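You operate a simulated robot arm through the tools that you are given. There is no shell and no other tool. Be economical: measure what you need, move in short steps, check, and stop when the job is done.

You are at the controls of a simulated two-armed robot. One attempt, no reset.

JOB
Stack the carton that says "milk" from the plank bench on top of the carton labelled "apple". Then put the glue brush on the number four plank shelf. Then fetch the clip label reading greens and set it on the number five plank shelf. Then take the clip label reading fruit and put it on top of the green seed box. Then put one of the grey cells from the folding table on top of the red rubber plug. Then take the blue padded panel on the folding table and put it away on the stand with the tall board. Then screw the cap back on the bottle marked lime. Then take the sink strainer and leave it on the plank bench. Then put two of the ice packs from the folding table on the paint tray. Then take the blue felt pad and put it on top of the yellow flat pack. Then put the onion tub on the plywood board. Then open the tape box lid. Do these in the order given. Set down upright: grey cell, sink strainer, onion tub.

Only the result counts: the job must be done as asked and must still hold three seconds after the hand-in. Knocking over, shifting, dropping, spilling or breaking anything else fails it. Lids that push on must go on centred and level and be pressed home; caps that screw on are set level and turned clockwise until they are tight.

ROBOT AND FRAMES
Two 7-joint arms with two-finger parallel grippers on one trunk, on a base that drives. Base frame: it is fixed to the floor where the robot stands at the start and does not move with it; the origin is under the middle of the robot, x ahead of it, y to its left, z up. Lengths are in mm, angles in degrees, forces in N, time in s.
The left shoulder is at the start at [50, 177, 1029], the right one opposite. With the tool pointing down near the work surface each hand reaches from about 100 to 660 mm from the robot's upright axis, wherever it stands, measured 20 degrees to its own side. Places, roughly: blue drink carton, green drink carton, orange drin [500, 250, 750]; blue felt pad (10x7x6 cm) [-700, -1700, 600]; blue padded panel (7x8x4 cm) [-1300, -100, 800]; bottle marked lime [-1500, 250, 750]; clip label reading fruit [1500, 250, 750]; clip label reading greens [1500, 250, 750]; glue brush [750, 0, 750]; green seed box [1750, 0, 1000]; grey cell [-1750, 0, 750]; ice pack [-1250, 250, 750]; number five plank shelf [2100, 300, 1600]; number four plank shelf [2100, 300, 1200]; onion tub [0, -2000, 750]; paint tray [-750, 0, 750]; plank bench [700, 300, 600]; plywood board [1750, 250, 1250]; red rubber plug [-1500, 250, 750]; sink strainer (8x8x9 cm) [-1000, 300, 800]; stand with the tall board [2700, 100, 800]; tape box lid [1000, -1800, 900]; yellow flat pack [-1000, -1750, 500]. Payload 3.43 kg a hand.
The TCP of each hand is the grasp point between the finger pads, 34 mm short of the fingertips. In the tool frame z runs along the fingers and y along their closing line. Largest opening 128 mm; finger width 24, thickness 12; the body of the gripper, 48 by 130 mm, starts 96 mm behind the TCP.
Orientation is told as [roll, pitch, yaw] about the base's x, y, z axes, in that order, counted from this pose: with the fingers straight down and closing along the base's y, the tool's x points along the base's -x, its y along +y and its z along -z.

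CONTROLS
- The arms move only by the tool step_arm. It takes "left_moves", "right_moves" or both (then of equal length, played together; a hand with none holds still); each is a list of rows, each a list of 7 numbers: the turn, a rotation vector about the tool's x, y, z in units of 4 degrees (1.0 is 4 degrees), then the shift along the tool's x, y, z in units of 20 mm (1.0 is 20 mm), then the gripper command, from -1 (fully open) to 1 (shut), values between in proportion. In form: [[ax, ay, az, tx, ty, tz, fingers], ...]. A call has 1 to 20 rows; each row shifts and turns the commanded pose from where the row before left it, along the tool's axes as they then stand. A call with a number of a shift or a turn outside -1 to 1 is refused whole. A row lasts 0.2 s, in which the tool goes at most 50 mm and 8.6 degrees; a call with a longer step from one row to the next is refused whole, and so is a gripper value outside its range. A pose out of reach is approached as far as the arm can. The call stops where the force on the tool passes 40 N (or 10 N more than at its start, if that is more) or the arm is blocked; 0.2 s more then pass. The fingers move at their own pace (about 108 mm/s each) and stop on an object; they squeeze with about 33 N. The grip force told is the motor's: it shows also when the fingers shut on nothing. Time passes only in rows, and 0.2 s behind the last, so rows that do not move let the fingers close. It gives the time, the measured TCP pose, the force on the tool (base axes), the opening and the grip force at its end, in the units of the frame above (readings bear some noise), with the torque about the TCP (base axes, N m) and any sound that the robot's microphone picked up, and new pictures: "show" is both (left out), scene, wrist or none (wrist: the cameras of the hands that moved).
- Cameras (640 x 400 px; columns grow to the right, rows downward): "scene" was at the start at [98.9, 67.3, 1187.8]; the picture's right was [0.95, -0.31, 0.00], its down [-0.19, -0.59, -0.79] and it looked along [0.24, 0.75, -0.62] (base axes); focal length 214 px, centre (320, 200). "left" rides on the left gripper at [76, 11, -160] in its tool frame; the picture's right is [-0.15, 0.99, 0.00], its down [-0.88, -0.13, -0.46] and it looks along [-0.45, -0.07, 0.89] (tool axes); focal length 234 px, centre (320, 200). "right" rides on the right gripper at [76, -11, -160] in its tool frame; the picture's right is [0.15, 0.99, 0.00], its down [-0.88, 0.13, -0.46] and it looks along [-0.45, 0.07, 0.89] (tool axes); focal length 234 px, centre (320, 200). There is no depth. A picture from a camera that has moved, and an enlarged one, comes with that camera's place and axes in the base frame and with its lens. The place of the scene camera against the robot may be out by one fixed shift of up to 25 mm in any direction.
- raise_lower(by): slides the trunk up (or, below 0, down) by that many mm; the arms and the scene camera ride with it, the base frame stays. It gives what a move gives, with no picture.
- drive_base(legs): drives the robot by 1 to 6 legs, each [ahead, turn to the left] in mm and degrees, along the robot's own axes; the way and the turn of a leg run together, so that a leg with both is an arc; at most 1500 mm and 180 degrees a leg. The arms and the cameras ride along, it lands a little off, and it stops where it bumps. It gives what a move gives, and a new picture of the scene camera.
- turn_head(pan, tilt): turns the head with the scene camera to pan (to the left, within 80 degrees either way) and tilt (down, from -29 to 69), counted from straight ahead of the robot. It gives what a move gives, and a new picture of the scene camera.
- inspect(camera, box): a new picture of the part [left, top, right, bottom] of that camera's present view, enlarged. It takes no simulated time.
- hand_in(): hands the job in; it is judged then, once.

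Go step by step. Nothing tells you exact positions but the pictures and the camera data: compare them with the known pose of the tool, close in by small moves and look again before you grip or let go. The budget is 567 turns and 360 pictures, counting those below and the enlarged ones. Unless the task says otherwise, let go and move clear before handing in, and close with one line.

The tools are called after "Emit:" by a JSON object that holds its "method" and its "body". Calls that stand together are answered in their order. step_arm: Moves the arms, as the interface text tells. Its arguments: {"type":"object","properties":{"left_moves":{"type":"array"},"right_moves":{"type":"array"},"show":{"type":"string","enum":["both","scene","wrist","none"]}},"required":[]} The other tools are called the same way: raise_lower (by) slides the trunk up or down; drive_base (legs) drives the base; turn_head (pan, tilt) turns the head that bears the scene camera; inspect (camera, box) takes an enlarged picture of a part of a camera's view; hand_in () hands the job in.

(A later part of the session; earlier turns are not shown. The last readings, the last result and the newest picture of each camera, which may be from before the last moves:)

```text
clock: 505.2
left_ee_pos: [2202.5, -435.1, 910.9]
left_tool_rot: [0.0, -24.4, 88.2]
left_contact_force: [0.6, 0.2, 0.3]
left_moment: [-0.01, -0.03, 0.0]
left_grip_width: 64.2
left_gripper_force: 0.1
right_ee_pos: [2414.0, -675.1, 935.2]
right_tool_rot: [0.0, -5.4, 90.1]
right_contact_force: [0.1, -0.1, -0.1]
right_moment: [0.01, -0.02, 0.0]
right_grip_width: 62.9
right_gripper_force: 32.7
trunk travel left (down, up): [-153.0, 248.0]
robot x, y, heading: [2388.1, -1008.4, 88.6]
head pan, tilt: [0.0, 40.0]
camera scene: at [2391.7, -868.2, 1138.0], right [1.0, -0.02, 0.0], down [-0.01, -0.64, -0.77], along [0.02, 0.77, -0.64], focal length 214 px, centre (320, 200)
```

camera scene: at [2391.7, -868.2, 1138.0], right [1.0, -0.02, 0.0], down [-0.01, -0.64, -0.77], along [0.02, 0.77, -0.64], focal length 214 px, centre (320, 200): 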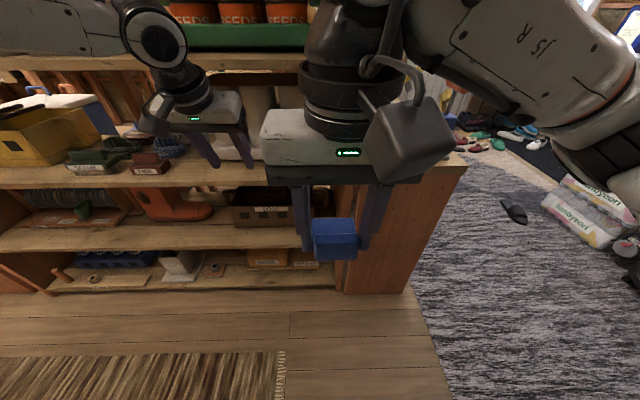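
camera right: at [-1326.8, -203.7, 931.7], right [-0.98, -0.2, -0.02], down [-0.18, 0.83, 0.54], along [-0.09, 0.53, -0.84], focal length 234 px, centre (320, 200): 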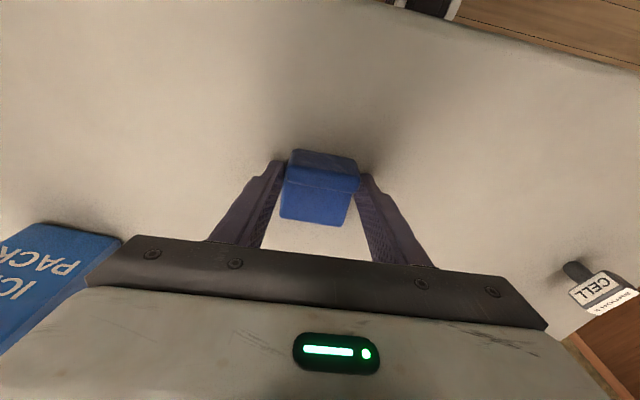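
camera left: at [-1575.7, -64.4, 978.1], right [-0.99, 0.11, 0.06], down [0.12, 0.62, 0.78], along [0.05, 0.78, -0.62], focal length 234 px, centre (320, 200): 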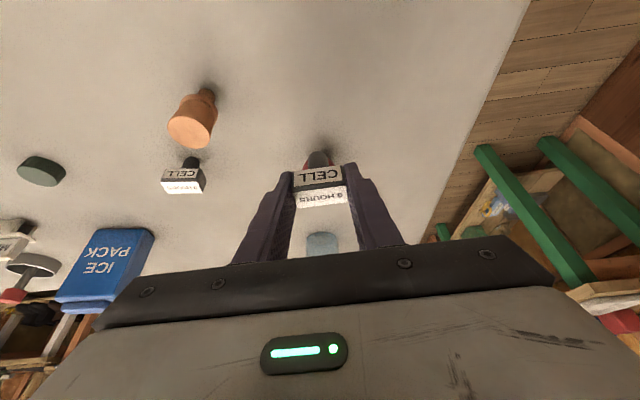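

Emit:
{"method": "turn_head", "body": {"pan": -30, "tilt": 15}}

```text
clock: 506.2
left_ee_pos: [2203.2, -436.1, 911.2]
left_tool_rot: [0.0, -24.4, 88.2]
left_contact_force: [-0.3, -0.2, 0.1]
left_moment: [-0.01, -0.01, -0.02]
left_grip_width: 64.1
left_gripper_force: 0.0
right_ee_pos: [2412.8, -674.1, 935.9]
right_tool_rot: [0.0, -5.4, 90.1]
right_contact_force: [-0.2, 0.9, -0.6]
right_moment: [0.04, 0.02, -0.02]
right_grip_width: 62.7
right_gripper_force: 32.6
trunk travel left (down, up): [-153.0, 248.0]
robot x, y, heading: [2386.4, -1009.4, 88.4]
head pan, tilt: [-30.0, 15.0]
camera scene: at [2438.3, -873.3, 1177.5], right [0.86, -0.52, 0.0], down [-0.13, -0.22, -0.97], along [0.5, 0.83, -0.26], focal length 214 px, centre (320, 200)
```

scene: 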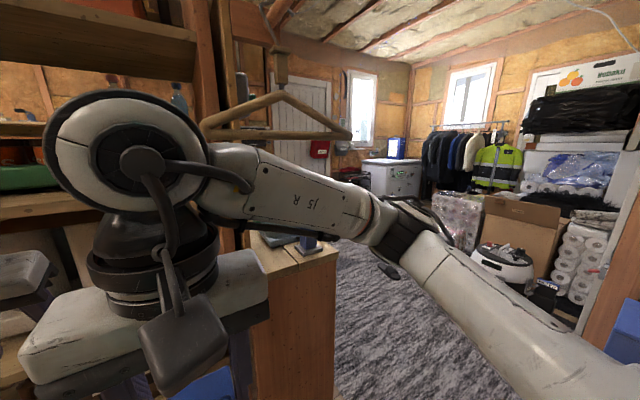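

Emit:
{"method": "raise_lower", "body": {"by": 150}}

Emit:
{"method": "drive_base", "body": {"legs": [[0, -88], [200, 0], [0, 90]]}}

```text
clock: 507.9
left_ee_pos: [2203.2, -435.9, 1060.2]
left_tool_rot: [0.0, -24.5, 88.1]
left_contact_force: [-0.2, -0.4, 0.1]
left_moment: [0.01, 0.01, -0.04]
left_grip_width: 63.9
left_gripper_force: 0.2
right_ee_pos: [2413.7, -674.4, 1084.9]
right_tool_rot: [-0.1, -5.4, 90.1]
right_contact_force: [-0.5, -0.3, 0.7]
right_moment: [-0.03, -0.01, 0.0]
right_grip_width: 62.9
right_gripper_force: 33.2
trunk travel left (down, up): [-303.0, 98.0]
robot x, y, heading: [2382.6, -1009.9, 88.6]
head pan, tilt: [-30.0, 15.0]
```

```text
clock: 517.2
left_ee_pos: [2393.3, -442.2, 1060.4]
left_tool_rot: [-0.1, -24.3, 88.8]
left_contact_force: [0.3, -0.4, -0.2]
left_moment: [-0.03, -0.02, -0.01]
left_grip_width: 63.9
left_gripper_force: 0.0
right_ee_pos: [2607.2, -678.3, 1085.0]
right_tool_rot: [-0.1, -5.4, 90.8]
right_contact_force: [0.0, 0.9, -0.4]
right_moment: [0.01, 0.05, -0.03]
right_grip_width: 62.8
right_gripper_force: 33.8
trunk travel left (down, up): [-303.0, 98.0]
robot x, y, heading: [2585.1, -1013.8, 89.6]
head pan, tilt: [-30.0, 15.0]
camera scene: at [2633.9, -876.1, 1327.6], right [0.86, -0.51, 0.0], down [-0.13, -0.22, -0.97], along [0.49, 0.83, -0.26], focal length 214 px, centre (320, 200)
```

scene: 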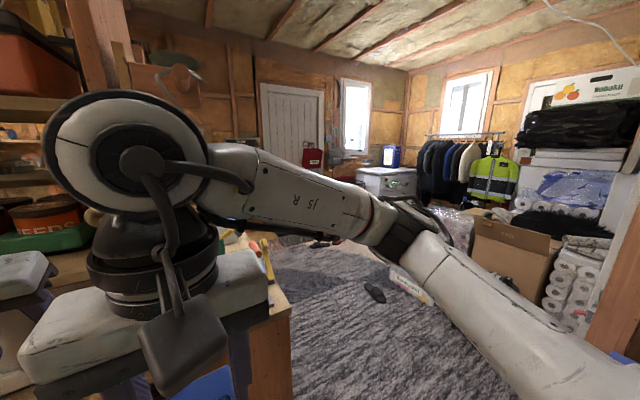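

Emit:
{"method": "inspect", "body": {"camera": "right", "box": [0, 0, 640, 400]}}

Emit:
{"method": "turn_head", "body": {"pan": 8, "tilt": 28}}

```text
1.00 times, centred on (320, 200) of right
camera zoom: at [2619.2, -767.9, 1239.3], right [-0.99, -0.16, -0.02], down [-0.14, 0.83, 0.54], along [-0.07, 0.53, -0.84], focal length 234 px, centre (320, 200)
```

zoom: 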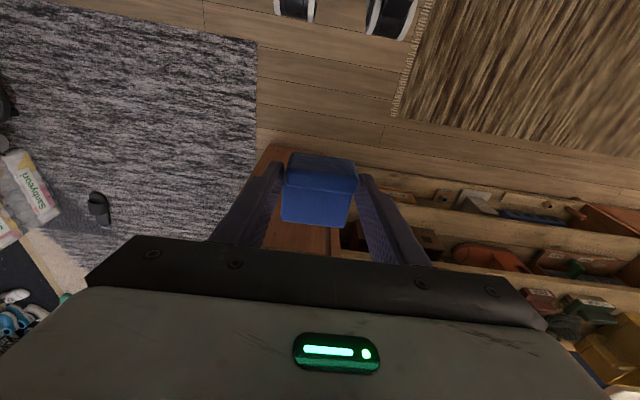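

```text
clock: 518.2
left_ee_pos: [2393.2, -442.1, 1061.8]
left_tool_rot: [0.0, -24.6, 88.9]
left_contact_force: [-0.6, -0.2, 0.0]
left_moment: [0.01, 0.04, -0.01]
left_grip_width: 64.0
left_gripper_force: 0.0
right_ee_pos: [2606.5, -677.1, 1086.0]
right_tool_rot: [-0.2, -5.3, 91.0]
right_contact_force: [0.3, -0.7, -0.6]
right_moment: [-0.03, 0.02, 0.02]
right_grip_width: 62.6
right_gripper_force: 33.0
trunk travel left (down, up): [-303.0, 98.0]
robot x, y, heading: [2579.2, -1014.0, 89.5]
head pan, tilt: [8.0, 28.0]
camera scene: at [2574.8, -866.2, 1306.6], right [0.99, 0.13, 0.0], down [0.06, -0.47, -0.88], along [-0.12, 0.88, -0.47], focal length 214 px, centre (320, 200)
```

scene: 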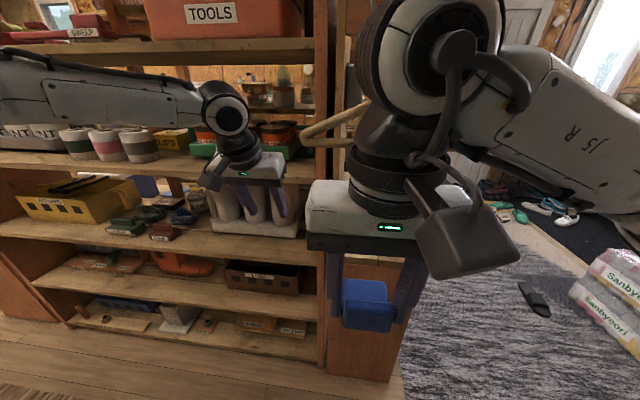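

Emit:
{"method": "step_arm", "body": {"right_moves": [[0, 0, 0, 0, -1, -0.3, 1], [0, 0, 0, 0, -1, -0.3, 1], [0, 0, 0, 0, -1, -0.3, 1], [0, 0, 0, 0, -1, -0.3, 1], [0, 0, 0, 0, -1, -0.3, 1], [0, 0, 0, 0, -1, -0.3, 1], [0, 0, 0, 0, -1, -0.3, 1], [0, 0, 0, 0, -1, -0.3, 1], [0, 0, 0, 0, -1, -0.3, 1], [0, 0, 0, 0, -1, -0.3, 1], [0, 0, 0, 0, -1, -0.3, 1], [0, 0, 0, 0, -1, -0.3, 1]], "show": "scene"}}

```text
clock: 520.8
left_ee_pos: [2392.8, -442.1, 1060.8]
left_tool_rot: [0.0, -24.4, 89.0]
left_contact_force: [0.8, 0.6, -0.1]
left_moment: [-0.01, -0.03, -0.03]
left_grip_width: 64.0
left_gripper_force: 0.1
right_ee_pos: [2846.2, -680.2, 1157.8]
right_tool_rot: [0.0, -5.5, 90.8]
right_contact_force: [0.4, 0.4, -0.7]
right_moment: [-0.01, 0.03, -0.01]
right_grip_width: 62.6
right_gripper_force: 33.2
trunk travel left (down, up): [-303.0, 98.0]
robot x, y, heading: [2578.6, -1013.1, 89.6]
head pan, tilt: [8.0, 28.0]
camera scene: at [2575.0, -866.5, 1306.6], right [0.99, 0.13, 0.0], down [0.06, -0.47, -0.88], along [-0.12, 0.88, -0.47], focal length 214 px, centre (320, 200)
```

scene: 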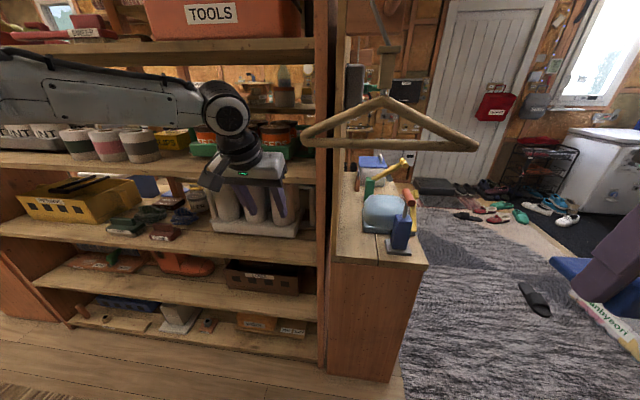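

The stand's near-left top corner is free, around (2620,−285). I reposition the robot for the right arm.

Emit:
{"method": "drive_base", "body": {"legs": [[0, 90], [130, 0], [0, -90], [230, 0]]}}

Emit:
{"method": "step_arm", "body": {"right_moves": [[0, 0, 0, -0.5, 0.8, 0.8, 1], [0, 0, 0, -0.5, 0.8, 0.8, 1], [0, 0, 0, -0.5, 0.8, 0.8, 1], [0, 0, 0, -0.5, 0.8, 0.8, 1], [0, 0, 0, -0.5, 0.8, 0.8, 1], [0, 0, 0, -0.5, 0, 0.8, 1]], "show": "wrist"}}

```text
clock: 530.8
left_ee_pos: [2255.2, -296.1, 1057.3]
left_tool_rot: [0.2, -22.3, 89.9]
left_contact_force: [-0.1, -0.2, -1.1]
left_moment: [-0.04, -0.04, 0.01]
left_grip_width: 63.8
left_gripper_force: 0.0
right_ee_pos: [2710.1, -516.7, 1158.2]
right_tool_rot: [-0.1, -5.3, 91.9]
right_contact_force: [-0.1, -0.2, -0.6]
right_moment: [0.01, 0.0, -0.04]
right_grip_width: 62.9
right_gripper_force: 32.5
trunk travel left (down, up): [-303.0, 98.0]
robot x, y, heading: [2454.1, -852.8, 90.4]
head pan, tilt: [8.0, 28.0]
stopped in leg 4: the force on the tool passed its limit (the readings are from after the stop); the commanded pose is now the measured one
camera scene: at [2442.4, -707.5, 1306.5], right [0.99, 0.15, 0.0], down [0.07, -0.46, -0.88], along [-0.13, 0.87, -0.47], focal length 214 px, centre (320, 200)
```

scene: 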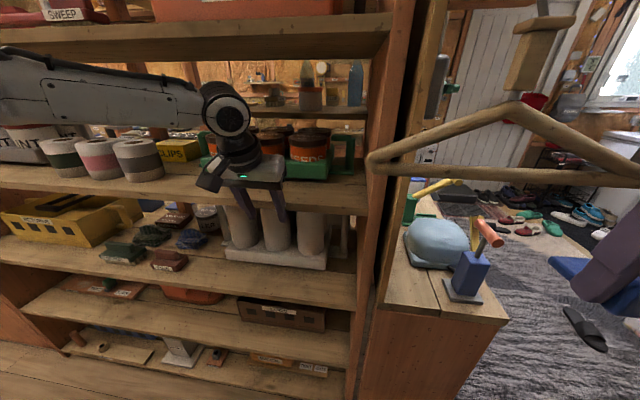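

```text
clock: 532.2
left_ee_pos: [2253.2, -296.4, 1057.7]
left_tool_rot: [0.4, -22.4, 89.9]
left_contact_force: [0.0, -2.1, -0.2]
left_moment: [-0.04, 0.02, 0.06]
left_grip_width: 63.8
left_gripper_force: 0.0
right_ee_pos: [2627.3, -449.2, 1068.9]
right_tool_rot: [0.0, -5.2, 92.0]
right_contact_force: [0.0, -0.3, -0.9]
right_moment: [-0.01, -0.01, 0.02]
right_grip_width: 62.5
right_gripper_force: 33.0
trunk travel left (down, up): [-303.0, 98.0]
robot x, y, heading: [2458.3, -853.4, 90.5]
head pan, tilt: [8.0, 28.0]
camera right: at [2641.7, -539.0, 1223.3], right [-0.98, -0.18, -0.01], down [-0.16, 0.83, 0.54], along [-0.08, 0.53, -0.84], focal length 234 px, centre (320, 200)
```

right: 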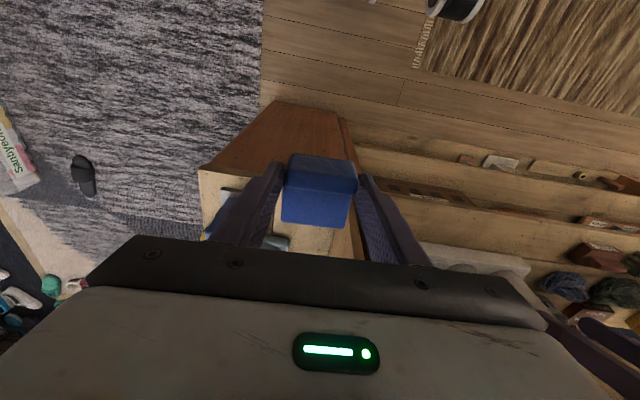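

The left hand touched the rack shelf edge; I retract it. A hanger hangs at y≈−390, z≥1184, so I'll go in low under it by lowering the trunk.

Emit:
{"method": "step_arm", "body": {"left_moves": [[0, 0, 0, 0.87, 0, -0.36, -0.2], [0, 0, 0, 0.87, 0, -0.36, -0.2], [0, 0, 0, 0.87, 0, -0.36, -0.2], [0, 0, 0, 0.87, 0, -0.36, -0.2], [0, 0, 0, 0.87, 0, -0.36, -0.2], [0, 0, 0, 0.87, 0, -0.36, -0.2], [0, 0, 0, 0.87, 0, -0.36, -0.2], [0, 0, 0, 0.87, 0, -0.36, -0.2], [0, 0, 0, 0.87, 0, -0.36, -0.2], [0, 0, 0, 0.87, 0, -0.36, -0.2]], "show": "none"}}

Emit:
{"method": "raise_lower", "body": {"by": -170}}

Emit:
{"method": "turn_head", "body": {"pan": -15, "tilt": 22}}

```text
clock: 534.4
left_ee_pos: [2254.1, -485.9, 1057.2]
left_tool_rot: [0.2, -22.4, 89.9]
left_contact_force: [-0.2, -0.4, 0.5]
left_moment: [0.03, 0.01, 0.0]
left_grip_width: 76.7
left_gripper_force: 0.1
right_ee_pos: [2626.6, -450.6, 1068.2]
right_tool_rot: [0.0, -5.3, 91.9]
right_contact_force: [-0.4, -0.1, 0.5]
right_moment: [0.02, 0.02, 0.0]
right_grip_width: 62.7
right_gripper_force: 32.6
trunk travel left (down, up): [-303.0, 98.0]
robot x, y, heading: [2456.0, -851.6, 90.6]
head pan, tilt: [8.0, 28.0]
```

```text
clock: 536.3
left_ee_pos: [2254.4, -485.3, 888.4]
left_tool_rot: [0.3, -22.3, 89.9]
left_contact_force: [-0.6, 0.9, -0.1]
left_moment: [-0.02, -0.04, 0.01]
left_grip_width: 76.7
left_gripper_force: 0.0
right_ee_pos: [2628.0, -448.6, 900.3]
right_tool_rot: [-0.1, -5.3, 91.9]
right_contact_force: [0.4, 1.1, -1.1]
right_moment: [-0.03, 0.02, -0.01]
right_grip_width: 62.8
right_gripper_force: 33.3
trunk travel left (down, up): [-133.0, 268.0]
robot x, y, heading: [2451.6, -852.9, 90.6]
head pan, tilt: [8.0, 28.0]
```

```text
clock: 537.2
left_ee_pos: [2253.6, -485.5, 887.9]
left_tool_rot: [0.2, -22.3, 89.9]
left_contact_force: [-0.3, 0.3, -0.5]
left_moment: [0.0, 0.01, 0.02]
left_grip_width: 76.6
left_gripper_force: 0.1
right_ee_pos: [2627.9, -450.0, 899.1]
right_tool_rot: [0.0, -5.3, 91.9]
right_contact_force: [-0.4, 0.1, -0.7]
right_moment: [0.01, 0.01, -0.01]
right_grip_width: 62.7
right_gripper_force: 33.7
trunk travel left (down, up): [-133.0, 268.0]
robot x, y, heading: [2456.4, -849.7, 90.5]
head pan, tilt: [-15.0, 22.0]
camera scene: at [2479.0, -707.8, 1146.2], right [0.97, -0.25, 0.0], down [-0.09, -0.36, -0.93], along [0.23, 0.9, -0.37], focal length 214 px, centre (320, 200)
```

scene: 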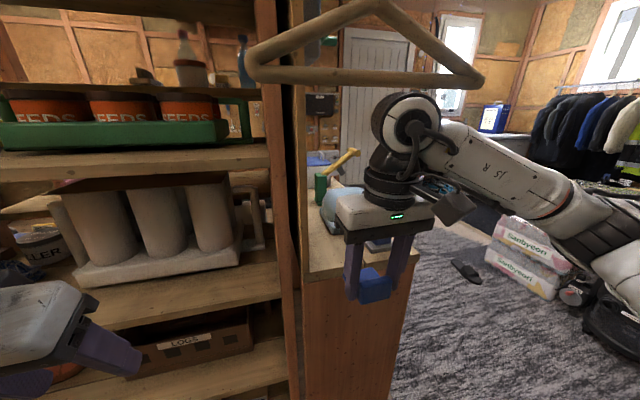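

Emit:
{"method": "raise_lower", "body": {"by": -36}}

Emit:
{"method": "step_arm", "body": {"right_moves": [[0, 0, 0, -0.956, 0.05, 0.089, 1], [0, 0, 0, -0.956, 0.05, 0.089, 1], [0, 0, 0, -0.956, 0.05, 0.089, 1], [0, 0, 0, -0.956, 0.05, 0.089, 1], [0, 0, 0, -0.956, 0.05, 0.089, 1], [0, 0, 0, -0.956, 0.05, 0.089, 1], [0, 0, 0, -0.956, 0.05, 0.089, 1], [0, 0, 0, -0.956, 0.05, 0.089, 1], [0, 0, 0, -0.956, 0.05, 0.089, 1], [0, 0, 0, -0.956, 0.05, 0.089, 1]], "show": "both"}}

```text
clock: 538.0
left_ee_pos: [2253.0, -483.9, 852.5]
left_tool_rot: [0.1, -22.4, 89.9]
left_contact_force: [-0.4, -0.3, 1.1]
left_moment: [0.01, 0.02, -0.01]
left_grip_width: 76.8
left_gripper_force: 0.1
right_ee_pos: [2627.7, -450.0, 864.8]
right_tool_rot: [-0.2, -5.3, 91.9]
right_contact_force: [0.0, 0.1, -0.7]
right_moment: [0.02, 0.0, -0.02]
right_grip_width: 62.7
right_gripper_force: 32.8
trunk travel left (down, up): [-97.0, 304.0]
robot x, y, heading: [2455.3, -853.6, 90.9]
head pan, tilt: [-15.0, 22.0]
```

```text
clock: 539.7
left_ee_pos: [2254.5, -485.7, 851.8]
left_tool_rot: [0.3, -22.5, 89.7]
left_contact_force: [0.3, 0.4, 0.5]
left_moment: [0.02, -0.03, -0.02]
left_grip_width: 76.9
left_gripper_force: 0.0
right_ee_pos: [2617.1, -314.0, 864.8]
right_tool_rot: [-0.5, -4.4, 93.3]
right_contact_force: [3.2, -11.0, 1.0]
right_moment: [1.07, 0.36, 0.62]
right_grip_width: 62.8
right_gripper_force: 33.6
trunk travel left (down, up): [-97.0, 304.0]
robot x, y, heading: [2455.6, -854.5, 90.2]
head pan, tilt: [-15.0, 22.0]
stopped in row 8 (right hand): the force on the tool passed its limit (the readings are from after the stop); the commanded pose is now the measured one
camera scene: at [2479.7, -709.3, 1110.4], right [0.97, -0.25, 0.0], down [-0.09, -0.36, -0.93], along [0.23, 0.9, -0.37], focal length 214 px, centre (320, 200)
camera right: at [2632.3, -400.2, 1019.4], right [-0.98, -0.2, -0.02], down [-0.18, 0.83, 0.52], along [-0.09, 0.51, -0.85], focal length 234 px, centre (320, 200)
```

scene: 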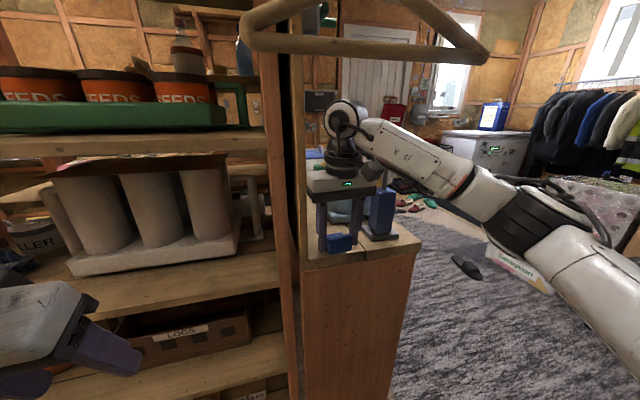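
right: 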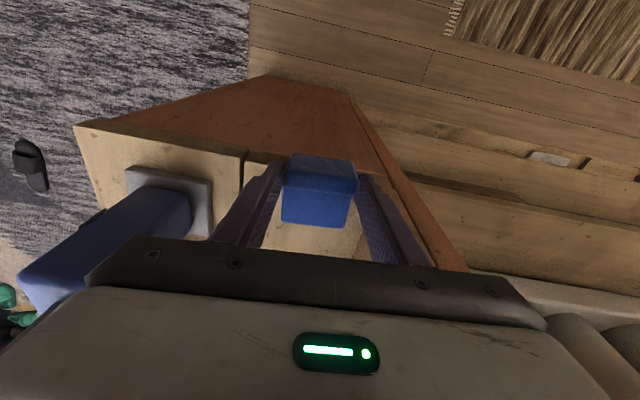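

The gripper's −x end touched the tall board. I back off, shift +x by 26 mm, and go forward again.

Emit:
{"method": "step_arm", "body": {"right_moves": [[0, 0, 0, 1, 0, -0.08, 1], [0, 0, 0, 0.8, -0.7, -0.07, 1], [0, 0, 0, 0, -0.7, 0, 1], [0, 0, 0, -0.9, -0.04, 0.08, 1], [0, 0, 0, -0.9, -0.04, 0.08, 1], [0, 0, 0, -0.9, -0.04, 0.08, 1], [0, 0, 0, -0.9, -0.04, 0.08, 1], [0, 0, 0, -0.7, -0.04, 0.06, 1]], "show": "both"}}

```text
clock: 541.5
left_ee_pos: [2255.0, -485.0, 852.0]
left_tool_rot: [0.1, -22.3, 90.0]
left_contact_force: [0.4, 0.8, 0.0]
left_moment: [0.01, 0.03, 0.02]
left_grip_width: 76.9
left_gripper_force: 0.0
right_ee_pos: [2646.5, -258.1, 862.8]
right_tool_rot: [-0.5, -4.3, 93.1]
right_contact_force: [-0.2, 0.1, -0.3]
right_moment: [0.01, 0.0, 0.0]
right_grip_width: 62.8
right_gripper_force: 33.0
trunk travel left (down, up): [-97.0, 304.0]
robot x, y, heading: [2451.8, -853.2, 90.5]
head pan, tilt: [-15.0, 22.0]
camera scene: at [2479.3, -708.1, 1110.2], right [0.97, -0.25, 0.0], down [-0.09, -0.36, -0.93], along [0.23, 0.9, -0.37], focal length 214 px, centre (320, 200)
camera right: at [2661.0, -345.7, 1018.2], right [-0.98, -0.2, -0.02], down [-0.18, 0.83, 0.52], along [-0.09, 0.51, -0.85], focal length 234 px, centre (320, 200)
```

scene: 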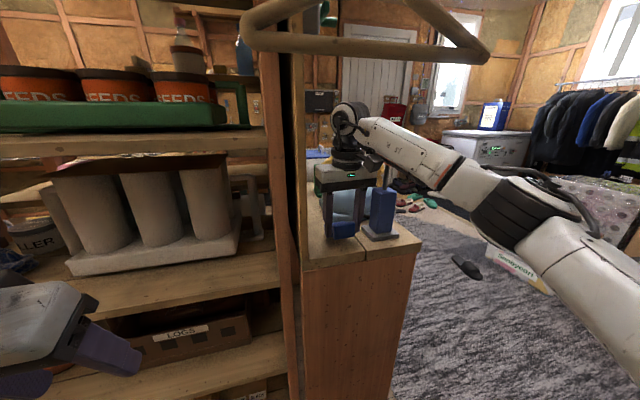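
right: 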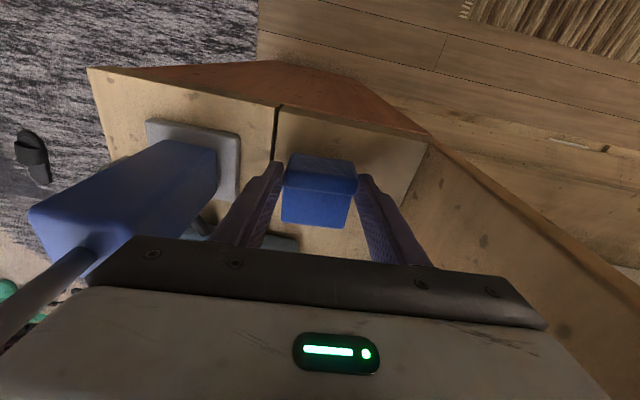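

Emit:
{"method": "step_arm", "body": {"right_moves": [[0, 0, 0, 0.05, 0, 0.7, 1], [0, 0, 0, 0, 0, 0.2, 1], [0, 0, 0, 0, 0, 0, 1]], "show": "none"}}

Emit:
{"method": "step_arm", "body": {"right_moves": [[0, 0, 0, 0, 0, 0.25, 1], [0, 0, 0, 0, 0, 0, 1]], "show": "none"}}

Emit:
{"method": "step_arm", "body": {"right_moves": [[0, 0, 0, 0, 0, 0.2, 1], [0, 0, 0, 0, 0, 0, 1]], "show": "none"}}

```text
clock: 542.3
left_ee_pos: [2255.4, -485.4, 851.9]
left_tool_rot: [0.2, -22.4, 90.0]
left_contact_force: [-0.8, 0.3, -0.3]
left_moment: [-0.04, 0.0, 0.0]
left_grip_width: 77.2
left_gripper_force: 0.0
right_ee_pos: [2647.5, -260.0, 845.4]
right_tool_rot: [-0.5, -4.4, 93.1]
right_contact_force: [-1.1, -0.3, -0.9]
right_moment: [-0.02, 0.0, -0.01]
right_grip_width: 62.7
right_gripper_force: 33.4
trunk travel left (down, up): [-97.0, 304.0]
robot x, y, heading: [2453.2, -852.6, 90.6]
head pan, tilt: [-15.0, 22.0]
```

```text
clock: 542.9
left_ee_pos: [2254.6, -485.6, 851.9]
left_tool_rot: [0.2, -22.4, 89.9]
left_contact_force: [1.1, 0.2, 0.1]
left_moment: [-0.04, -0.01, -0.01]
left_grip_width: 76.6
left_gripper_force: 0.2
right_ee_pos: [2646.9, -258.7, 838.7]
right_tool_rot: [-0.5, -4.4, 93.0]
right_contact_force: [0.7, 0.2, -0.8]
right_moment: [0.0, -0.02, 0.0]
right_grip_width: 62.8
right_gripper_force: 32.8
trunk travel left (down, up): [-97.0, 304.0]
robot x, y, heading: [2453.1, -854.3, 90.7]
head pan, tilt: [-15.0, 22.0]
```

```text
clock: 543.5
left_ee_pos: [2254.7, -486.8, 852.2]
left_tool_rot: [0.2, -22.4, 89.9]
left_contact_force: [0.4, 0.0, 0.7]
left_moment: [0.02, -0.01, -0.03]
left_grip_width: 76.7
left_gripper_force: 0.1
right_ee_pos: [2647.0, -259.1, 837.8]
right_tool_rot: [-0.4, -4.8, 93.0]
right_contact_force: [1.2, 0.3, 11.1]
right_moment: [0.64, 0.4, -0.07]
right_grip_width: 62.5
right_gripper_force: 33.0
trunk travel left (down, up): [-97.0, 304.0]
robot x, y, heading: [2450.9, -853.4, 90.5]
head pan, tilt: [-15.0, 22.0]
```

Emit:
{"method": "step_arm", "body": {"right_moves": [[0, 0, 0, 0, 0, -0.05, 0.3], [0, 0, 0, 0, 0, 0, -0.3], [0, 0, 0, 0, 0, 0, -0.3], [0, 0, 0, 0, 0, -0.8, -0.3], [0, 0, 0, 0, 0, -0.8, -0.3], [0, 0, 0, 1, 0, -0.4, -0.3], [0, 0, 0, 1, 0, -0.08, -0.3], [0, 0, 0, 1, 0, -0.08, -0.3], [0, 0, 0, 1, 0, -0.08, -0.3], [0, 0, 0, 1, 0, -0.08, -0.3], [0, 0, 0, 1, 0, -0.08, -0.3], [0, 0, 0, 1, 0, -0.08, -0.3], [0, 0, 0, 1, 0, -0.08, -0.3], [0, 0, 0, 1, 0, -0.08, -0.3], [0, 0, 0, 1, 0, -0.08, -0.3]], "show": "wrist"}}

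```text
clock: 546.7
left_ee_pos: [2254.7, -485.5, 850.5]
left_tool_rot: [0.2, -22.4, 90.0]
left_contact_force: [0.4, 0.1, 0.2]
left_moment: [-0.03, 0.03, 0.03]
left_grip_width: 76.6
left_gripper_force: 0.1
right_ee_pos: [2657.5, -463.2, 875.1]
right_tool_rot: [-0.5, -4.4, 93.0]
right_contact_force: [0.6, -0.5, -0.2]
right_moment: [0.03, -0.03, 0.01]
right_grip_width: 83.2
right_gripper_force: 0.1
trunk travel left (down, up): [-97.0, 304.0]
robot x, y, heading: [2451.5, -854.8, 90.3]
head pan, tilt: [-15.0, 22.0]
camera right: at [2670.7, -550.2, 1030.9], right [-0.98, -0.2, -0.02], down [-0.18, 0.83, 0.52], along [-0.09, 0.51, -0.85], focal length 234 px, centre (320, 200)
```

right: 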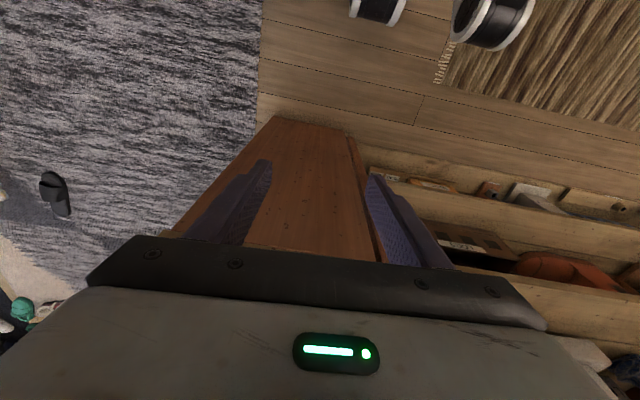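

The panel is on the stand. Next the cap: I drive back along the south aisle to the folding table.

Emit:
{"method": "drive_base", "body": {"legs": [[-80, 0], [0, 90], [1500, 0], [1500, 0], [850, 0], [0, -90]]}}

```text
clock: 573.6
left_ee_pos: [-1574.9, -548.5, 851.3]
left_tool_rot: [0.2, -22.4, 87.5]
left_contact_force: [0.2, 0.0, -0.5]
left_moment: [0.0, -0.03, 0.02]
left_grip_width: 76.9
left_gripper_force: 0.1
right_ee_pos: [-1171.9, -542.5, 874.7]
right_tool_rot: [-0.5, -4.5, 90.7]
right_contact_force: [0.4, -0.4, 0.0]
right_moment: [0.02, 0.0, 0.02]
right_grip_width: 83.2
right_gripper_force: 0.1
trunk travel left (down, up): [-97.0, 304.0]
robot x, y, heading: [-1389.8, -920.7, 88.1]
head pan, tilt: [-15.0, 22.0]
camera scene: at [-1358.7, -779.6, 1110.2], right [0.96, -0.29, 0.0], down [-0.11, -0.36, -0.93], along [0.27, 0.89, -0.37], focal length 214 px, centre (320, 200)
```

scene: 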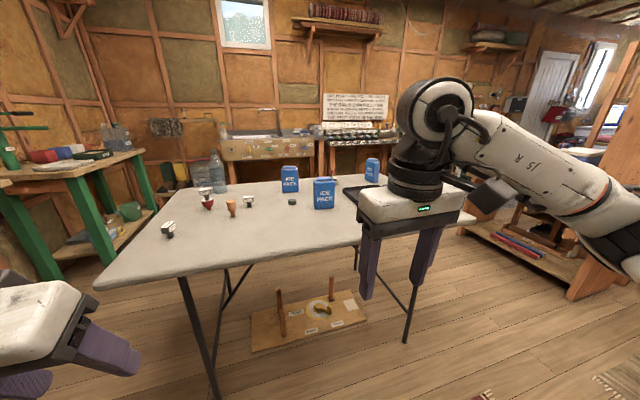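

Emit:
{"method": "drive_base", "body": {"legs": [[450, 0]]}}

Emit:
{"method": "inspect", "body": {"camera": "right", "box": [200, 60, 520, 260]}}

```text
clock: 576.3
left_ee_pos: [-1559.7, -96.6, 851.7]
left_tool_rot: [0.1, -22.3, 87.4]
left_contact_force: [0.0, 0.9, 1.5]
left_moment: [-0.02, 0.0, 0.0]
left_grip_width: 76.6
left_gripper_force: 0.0
right_ee_pos: [-1157.2, -91.1, 875.3]
right_tool_rot: [-0.5, -4.5, 90.6]
right_contact_force: [-0.3, -0.1, -0.1]
right_moment: [0.01, 0.01, 0.0]
right_grip_width: 83.2
right_gripper_force: 0.0
trunk travel left (down, up): [-97.0, 304.0]
robot x, y, heading: [-1376.1, -473.8, 88.1]
head pan, tilt: [-15.0, 22.0]
camera scene: at [-1343.7, -329.0, 1110.2], right [0.96, -0.29, 0.0], down [-0.11, -0.36, -0.93], along [0.27, 0.89, -0.37], focal length 214 px, centre (320, 200)
```

scene: 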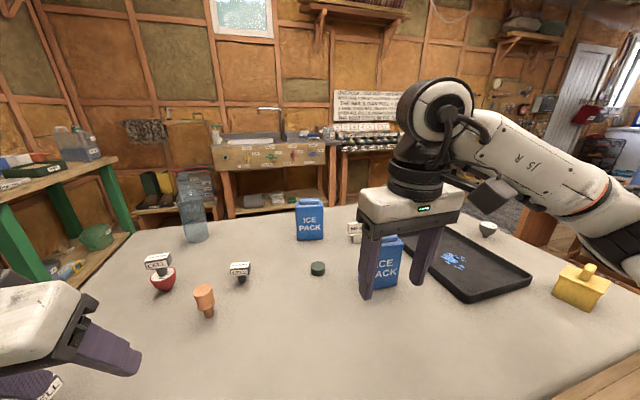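

```text
2.00 times, centred on (360, 160) of right
camera zoom: at [-1146.5, -179.0, 1030.9], right [-0.99, -0.16, -0.02], down [-0.14, 0.84, 0.52], along [-0.06, 0.52, -0.85], focal length 468 px, centre (240, 280)
```

zoom: 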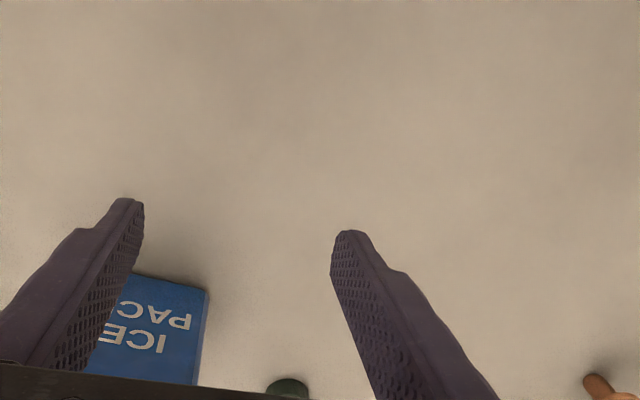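

Emit:
{"method": "step_arm", "body": {"right_moves": [[-0.12, 0.55, 0, 0, 0, -0.5, -0.3], [0, 0.55, 0, 0, 0.6, -0.5, -0.3], [0, 0, 0, -0.6, 0.9, 0, -0.3], [0, 0, 0, -0.9, 0.9, 0, -0.3], [0, 0, 0, -0.9, 0.9, 0, -0.3], [0, 0, 0, -0.9, 0, 0, -0.3], [0, 0, 0, -0.9, 0, 0, -0.3]], "show": "none"}}

Emit:
{"method": "inspect", "body": {"camera": "right", "box": [200, 80, 520, 280]}}

```text
clock: 577.9
left_ee_pos: [-1560.4, -98.1, 851.4]
left_tool_rot: [0.2, -22.4, 87.4]
left_contact_force: [0.0, 0.3, 1.0]
left_moment: [0.02, -0.02, 0.03]
left_grip_width: 76.9
left_gripper_force: 0.0
right_ee_pos: [-1223.8, -11.2, 897.0]
right_tool_rot: [0.0, 0.0, 90.6]
right_contact_force: [-0.3, 0.3, -0.2]
right_moment: [-0.02, -0.01, -0.02]
right_grip_width: 83.2
right_gripper_force: 0.1
trunk travel left (down, up): [-97.0, 304.0]
robot x, y, heading: [-1374.7, -474.2, 88.1]
head pan, tilt: [-15.0, 22.0]
```

```text
2.00 times, centred on (360, 180) of right
camera zoom: at [-1212.0, -85.7, 1057.8], right [-0.99, -0.16, 0.0], down [-0.14, 0.88, 0.46], along [-0.07, 0.45, -0.89], focal length 468 px, centre (240, 240)
```

zoom: 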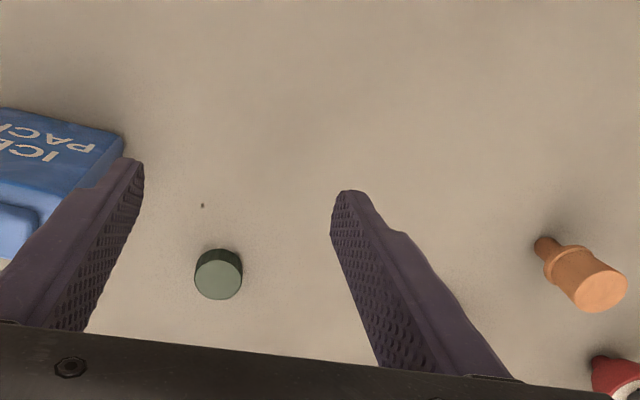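

Emit:
{"method": "step_arm", "body": {"right_moves": [[0, 0, 0, -0.927, 0.01, 0, 0], [0, 0, 0, -0.927, 0.01, 0, 0], [0, 0, 0, -0.927, 0.01, 0, 0], [0, 0, 0, -0.927, 0.01, 0, 0], [0, 0, 0, -0.927, 0.01, 0.3, 0], [0, 0, 0, -0.927, 0, 0.8, 0], [0, 0, 0, 0, 0, 1, 0], [0, 0, 0, 0, 0, 1, 0], [0, 0, 0, 0, 0, 1, 0], [0, 0, 0, 0, 0, 1, 0]], "show": "none"}}

Emit:
{"method": "inspect", "body": {"camera": "right", "box": [200, 80, 520, 280]}}

```text
clock: 580.1
left_ee_pos: [-1560.3, -97.4, 851.2]
left_tool_rot: [0.2, -22.4, 87.3]
left_contact_force: [-0.4, 0.3, -0.1]
left_moment: [0.0, 0.01, 0.03]
left_grip_width: 76.9
left_gripper_force: 0.1
right_ee_pos: [-1225.2, 101.3, 791.8]
right_tool_rot: [-0.2, -0.1, 90.7]
right_contact_force: [0.9, -0.2, -0.3]
right_moment: [-0.03, 0.02, 0.02]
right_grip_width: 63.9
right_gripper_force: 0.0
trunk travel left (down, up): [-97.0, 304.0]
robot x, y, heading: [-1373.6, -475.0, 88.2]
head pan, tilt: [-15.0, 22.0]
```

```text
2.00 times, centred on (360, 180) of right
camera zoom: at [-1213.9, 26.8, 953.9], right [-0.99, -0.16, 0.0], down [-0.14, 0.88, 0.46], along [-0.07, 0.45, -0.89], focal length 468 px, centre (240, 240)
```

zoom: 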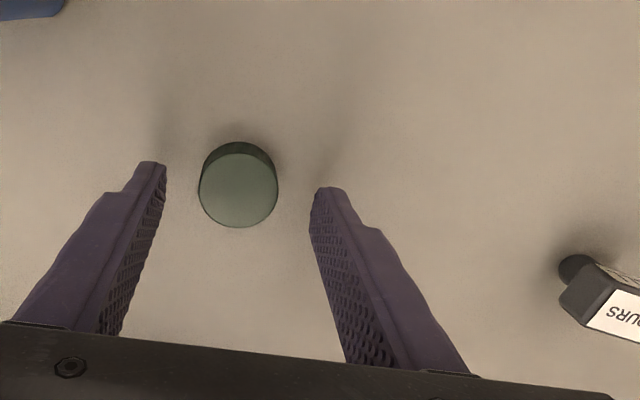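

Emit:
{"method": "step_arm", "body": {"right_moves": [[0, 0, 0, 0, 0, 0.85, 0], [0, 0, 0, 0, 0, 0, 0.3], [0, 0, 0, 0, 0, 0, 0.7], [0, 0, 0, 0, 0, 0, 1], [0, 0, 0, 0, 0, 0, 1]], "show": "none"}}

Emit:
{"method": "step_arm", "body": {"right_moves": [[0, 0, 0, 0, 0, -1, 1], [0, 0, 0, 0, 0, -1, 1], [0, 0, 0, 0, 0, -1, 1], [0, 0, 0, 0, 0, -1, 1], [0, 0, 0, 0, 0, -1, 1], [0, 0, 0, 0, 0, -1, 1], [0, 0, 0, 0, 0, -1, 1], [0, 0, 0, 0, 0, -1, 1], [0, 0, 0, 0, 0, -1, 1], [0, 0, 0, 0, 0, -1, 1], [0, 0, 0, 0.9, 0, -1, 1], [0, 0, 0, 0.9, 0, -1, 1], [0, 0, 0, 0.9, 0, -1, 1], [0, 0, 0, 0.9, 0, -1, 1], [0, 0, 0, 0.9, 0, -1, 1]], "show": "none"}}

Emit:
{"method": "inspect", "body": {"camera": "right", "box": [200, 80, 440, 230]}}

```text
clock: 581.3
left_ee_pos: [-1558.1, -98.1, 850.8]
left_tool_rot: [0.2, -22.4, 87.4]
left_contact_force: [0.0, 0.2, 0.2]
left_moment: [-0.01, 0.01, 0.01]
left_grip_width: 76.6
left_gripper_force: 0.1
right_ee_pos: [-1225.9, 102.4, 776.2]
right_tool_rot: [0.1, 0.0, 90.6]
right_contact_force: [0.1, 0.5, 0.3]
right_moment: [-0.03, 0.02, -0.01]
right_grip_width: 32.7
right_gripper_force: 33.3
trunk travel left (down, up): [-97.0, 304.0]
robot x, y, heading: [-1378.2, -474.3, 87.9]
head pan, tilt: [-15.0, 22.0]
```

```text
clock: 584.5
left_ee_pos: [-1559.3, -97.9, 851.7]
left_tool_rot: [0.3, -22.4, 87.4]
left_contact_force: [-0.2, -0.3, 0.2]
left_moment: [0.0, 0.0, 0.02]
left_grip_width: 77.0
left_gripper_force: 0.0
right_ee_pos: [-1226.5, 8.6, 1075.1]
right_tool_rot: [0.0, 0.0, 90.6]
right_contact_force: [0.8, -0.4, 0.0]
right_moment: [-0.02, -0.02, 0.01]
right_grip_width: 32.7
right_gripper_force: 33.3
right hand out of reach, approached as far as the arm can: row 10
trunk travel left (down, up): [-97.0, 304.0]
robot x, y, heading: [-1373.3, -473.3, 88.2]
head pan, tilt: [-15.0, 22.0]
```

```text
2.67 times, centred on (320, 155) of right
camera zoom: at [-1214.7, -67.3, 1236.8], right [-0.99, -0.16, 0.0], down [-0.14, 0.88, 0.46], along [-0.07, 0.45, -0.89], focal length 624 px, centre (320, 320)
```

zoom: 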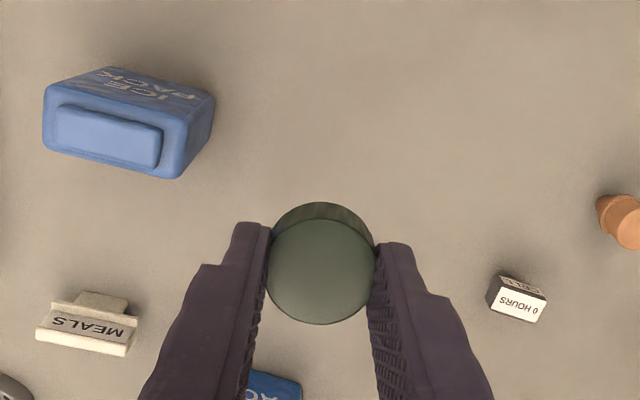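

Emit:
{"method": "drive_base", "body": {"legs": [[-450, 0], [0, -88], [1300, 0], [0, 90], [1500, 0], [350, 0]]}}

Emit:
{"method": "drive_base", "body": {"legs": [[0, 90], [1270, 0], [0, 90]]}}

```text
clock: 609.9
left_ee_pos: [-294.2, 1290.9, 850.9]
left_tool_rot: [0.2, -22.4, 89.4]
left_contact_force: [1.5, 0.2, -0.6]
left_moment: [0.02, -0.03, 0.0]
left_grip_width: 76.6
left_gripper_force: 0.1
right_ee_pos: [35.4, 1408.7, 1074.8]
right_tool_rot: [0.0, 0.0, 92.7]
right_contact_force: [-0.3, -1.0, 0.7]
right_moment: [0.0, 0.01, -0.02]
right_grip_width: 32.9
right_gripper_force: 33.1
trunk travel left (down, up): [-97.0, 304.0]
robot x, y, heading: [-98.0, 924.4, 90.3]
head pan, tilt: [-15.0, 22.0]
camera scene: at [-71.4, 1067.2, 1110.2], right [0.97, -0.26, 0.0], down [-0.1, -0.36, -0.93], along [0.24, 0.9, -0.37], focal length 214 px, centre (320, 200)
```

scene: 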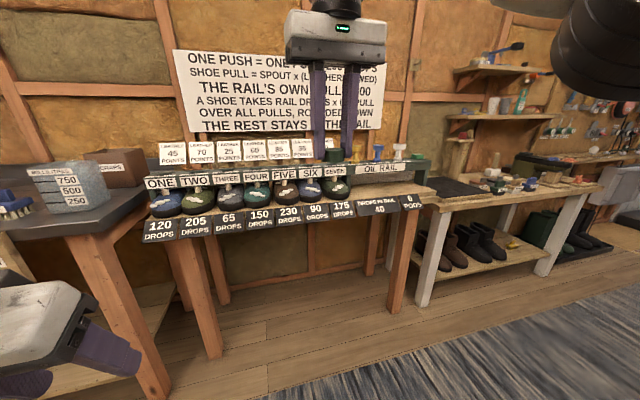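

```text
clock: 624.0
left_ee_pos: [-1198.8, 589.5, 851.2]
left_tool_rot: [0.2, -22.5, -91.9]
left_contact_force: [-0.2, 0.1, 0.3]
left_moment: [-0.03, 0.02, 0.0]
left_grip_width: 76.7
left_gripper_force: 0.1
right_ee_pos: [-1530.9, 479.7, 1075.1]
right_tool_rot: [0.0, 0.0, -88.8]
right_contact_force: [-0.1, 0.9, 0.3]
right_moment: [0.0, -0.03, 0.03]
right_grip_width: 32.8
right_gripper_force: 33.1
trunk travel left (down, up): [-97.0, 304.0]
robot x, y, heading: [-1384.8, 968.6, -91.5]
head pan, tilt: [-15.0, 22.0]
camera scene: at [-1412.2, 788.7, 1110.2], right [-0.96, 0.28, 0.0], down [0.1, 0.36, -0.93], along [-0.26, -0.89, -0.37], focal length 214 px, centre (320, 200)
```

scene: 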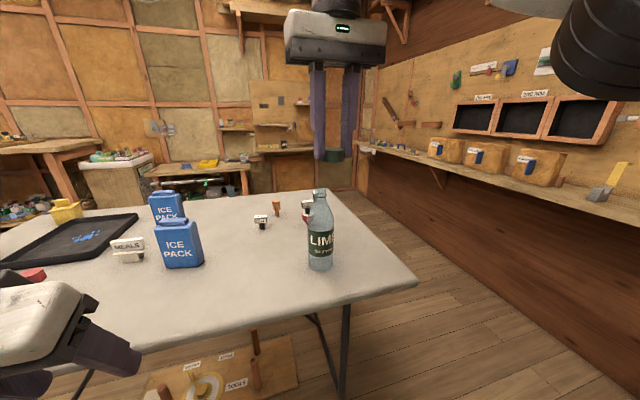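

Emit:
{"method": "inspect", "body": {"camera": "right", "box": [200, 110, 440, 260]}}

Emit:
{"method": "inspect", "body": {"camera": "scene", "box": [270, 120, 370, 280]}}

```text
2.67 times, centred on (320, 185) of right
camera zoom: at [-1543.2, 555.4, 1236.6], right [0.99, 0.17, 0.0], down [0.15, -0.88, 0.46], along [0.08, -0.45, -0.89], focal length 624 px, centre (320, 240)
```

zoom: 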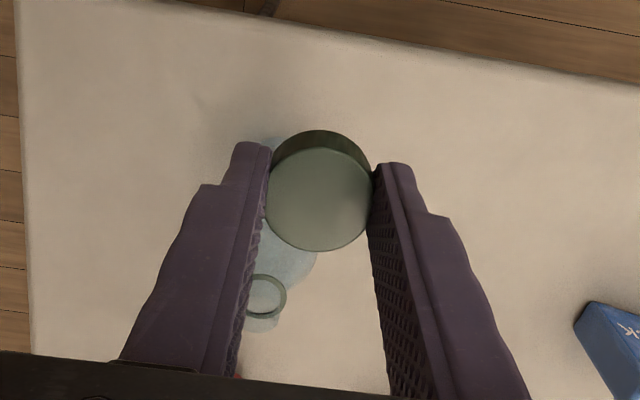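

```text
2.50 times, centred on (320, 200) of scene
camera zoom: at [-1412.2, 788.7, 1110.2], right [-0.96, 0.28, 0.0], down [0.1, 0.36, -0.93], along [-0.26, -0.89, -0.37], focal length 536 px, centre (320, 200)
```

zoom: 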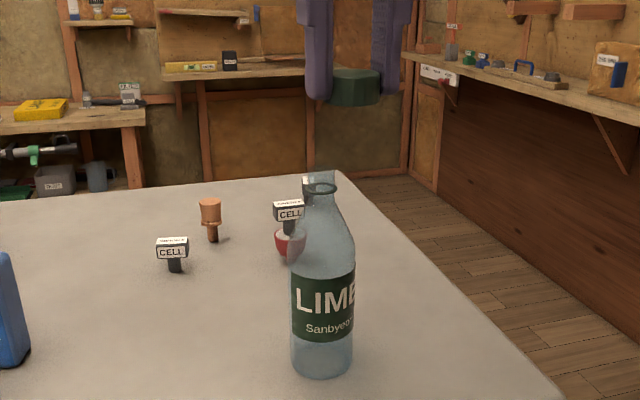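

Emit:
{"method": "step_arm", "body": {"right_moves": [[0, 0, 0, -0.9, -0.2, 0.6, 1], [0, 0, 0, -0.9, -0.2, 0.6, 1], [0, 0, 0, -0.5, -0.2, 0.6, 1]], "show": "none"}}

Emit:
{"method": "inspect", "body": {"camera": "right", "box": [200, 110, 440, 260]}}

```text
clock: 624.8
left_ee_pos: [-1199.0, 588.1, 851.6]
left_tool_rot: [0.3, -22.3, -91.8]
left_contact_force: [0.5, -0.5, -0.2]
left_moment: [0.01, -0.01, -0.03]
left_grip_width: 77.0
left_gripper_force: 0.0
right_ee_pos: [-1542.4, 433.6, 1039.8]
right_tool_rot: [0.0, -0.1, -88.7]
right_contact_force: [0.2, -0.4, -0.2]
right_moment: [0.02, -0.01, 0.0]
right_grip_width: 33.1
right_gripper_force: 33.4
trunk travel left (down, up): [-97.0, 304.0]
robot x, y, heading: [-1387.5, 965.4, -91.5]
head pan, tilt: [-15.0, 22.0]
```

```text
2.67 times, centred on (320, 185) of right
camera zoom: at [-1554.3, 509.1, 1200.9], right [0.99, 0.17, 0.0], down [0.15, -0.88, 0.46], along [0.08, -0.45, -0.89], focal length 624 px, centre (320, 240)
```

zoom: 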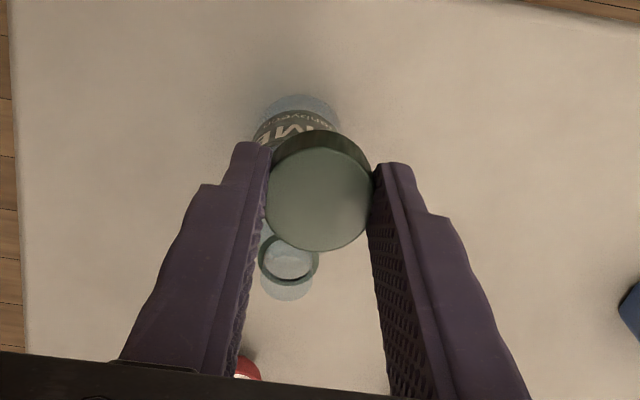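

Bottle neck ring is at (−1543.5,366,940), mouth top ≈955. I drive 50 mm closer and centre the cap above.

Emit:
{"method": "drive_base", "body": {"legs": [[50, 0]]}}

Emit:
{"method": "inspect", "body": {"camera": "right", "box": [200, 110, 440, 260]}}

```text
clock: 625.7
left_ee_pos: [-1198.1, 539.1, 851.5]
left_tool_rot: [0.3, -22.5, -91.9]
left_contact_force: [-0.3, 1.0, -0.3]
left_moment: [0.01, -0.02, -0.03]
left_grip_width: 76.6
left_gripper_force: 0.0
right_ee_pos: [-1542.0, 383.3, 1039.2]
right_tool_rot: [0.0, 0.1, -88.8]
right_contact_force: [0.1, 0.2, -0.3]
right_moment: [-0.01, 0.01, 0.01]
right_grip_width: 32.9
right_gripper_force: 32.6
trunk travel left (down, up): [-97.0, 304.0]
robot x, y, heading: [-1389.9, 911.6, -91.4]
head pan, tilt: [-15.0, 22.0]
camera scene: at [-1413.3, 738.6, 1110.1], right [-0.96, 0.28, 0.0], down [0.1, 0.36, -0.93], along [-0.26, -0.89, -0.38], focal length 214 px, centre (320, 200)
```

scene: 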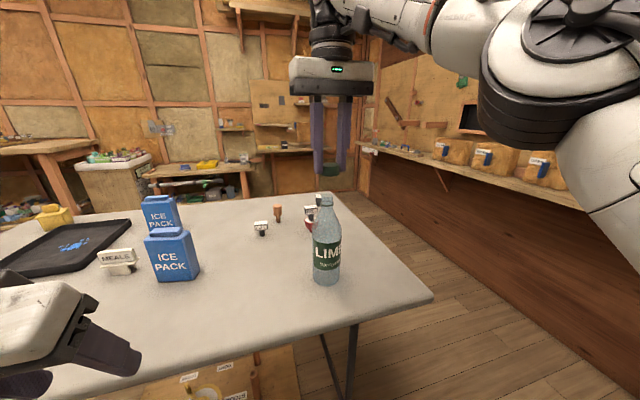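

```text
2.67 times, centred on (320, 185) of right
camera zoom: at [-1555.2, 459.1, 1200.9], right [0.99, 0.17, 0.0], down [0.15, -0.88, 0.46], along [0.08, -0.45, -0.89], focal length 624 px, centre (320, 240)
```

zoom: 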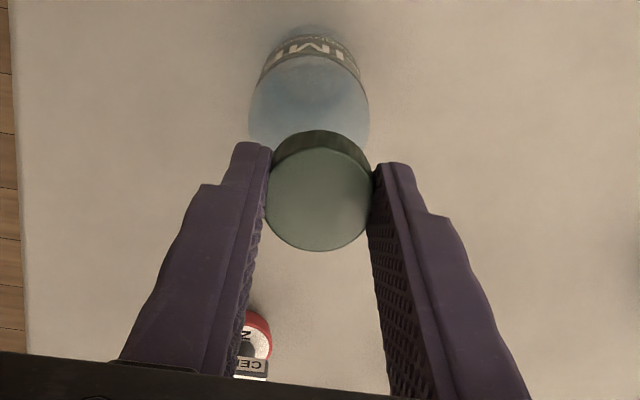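

Emit:
{"method": "step_arm", "body": {"right_moves": [[0, 0, 0, -0.775, -0.13, 0, 1], [0, 0, 0, 0, 0, 0.9, 1], [0, 0, 0, 0, 0, 0.8, 1], [0, 0, 0, 0, 0, 0, 1]], "show": "none"}}

Emit:
{"method": "inspect", "body": {"camera": "scene", "box": [280, 130, 380, 230]}}

Emit:
{"method": "inspect", "body": {"camera": "right", "box": [200, 60, 440, 260]}}

```text
clock: 626.7
left_ee_pos: [-1199.6, 539.1, 850.9]
left_tool_rot: [0.3, -22.4, -92.0]
left_contact_force: [-0.4, 0.0, -0.5]
left_moment: [0.01, 0.01, -0.01]
left_grip_width: 76.7
left_gripper_force: 0.0
right_ee_pos: [-1543.6, 373.7, 998.9]
right_tool_rot: [-0.2, -0.1, -88.9]
right_contact_force: [-0.6, -0.1, 0.0]
right_moment: [0.01, 0.0, -0.07]
right_grip_width: 32.9
right_gripper_force: 33.0
right hand out of reach, approached as far as the arm can: row 1
trunk travel left (down, up): [-97.0, 304.0]
robot x, y, heading: [-1387.1, 911.7, -91.1]
head pan, tilt: [-15.0, 22.0]
```

```text
4.00 times, centred on (330, 180) of scene
camera zoom: at [-1413.3, 738.8, 1110.2], right [-0.96, 0.28, 0.0], down [0.1, 0.36, -0.93], along [-0.26, -0.89, -0.37], focal length 858 px, centre (280, 280)
```

zoom: 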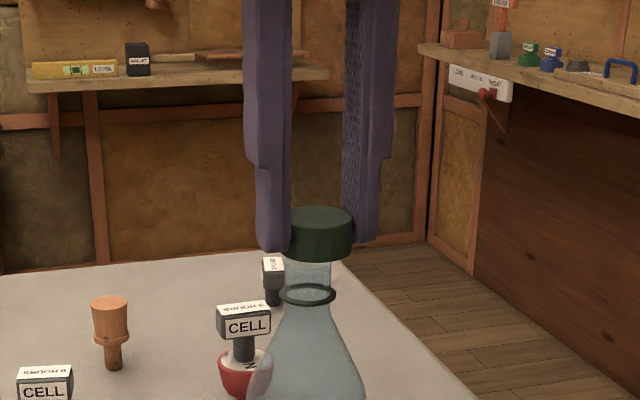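

```text
2.00 times, centred on (320, 160) of right
camera zoom: at [-1557.5, 450.5, 1160.7], right [0.99, 0.17, 0.0], down [0.15, -0.88, 0.46], along [0.08, -0.45, -0.89], focal length 468 px, centre (320, 280)
```

zoom: 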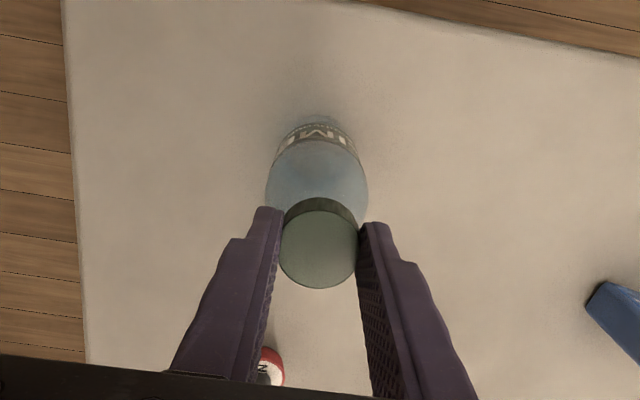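

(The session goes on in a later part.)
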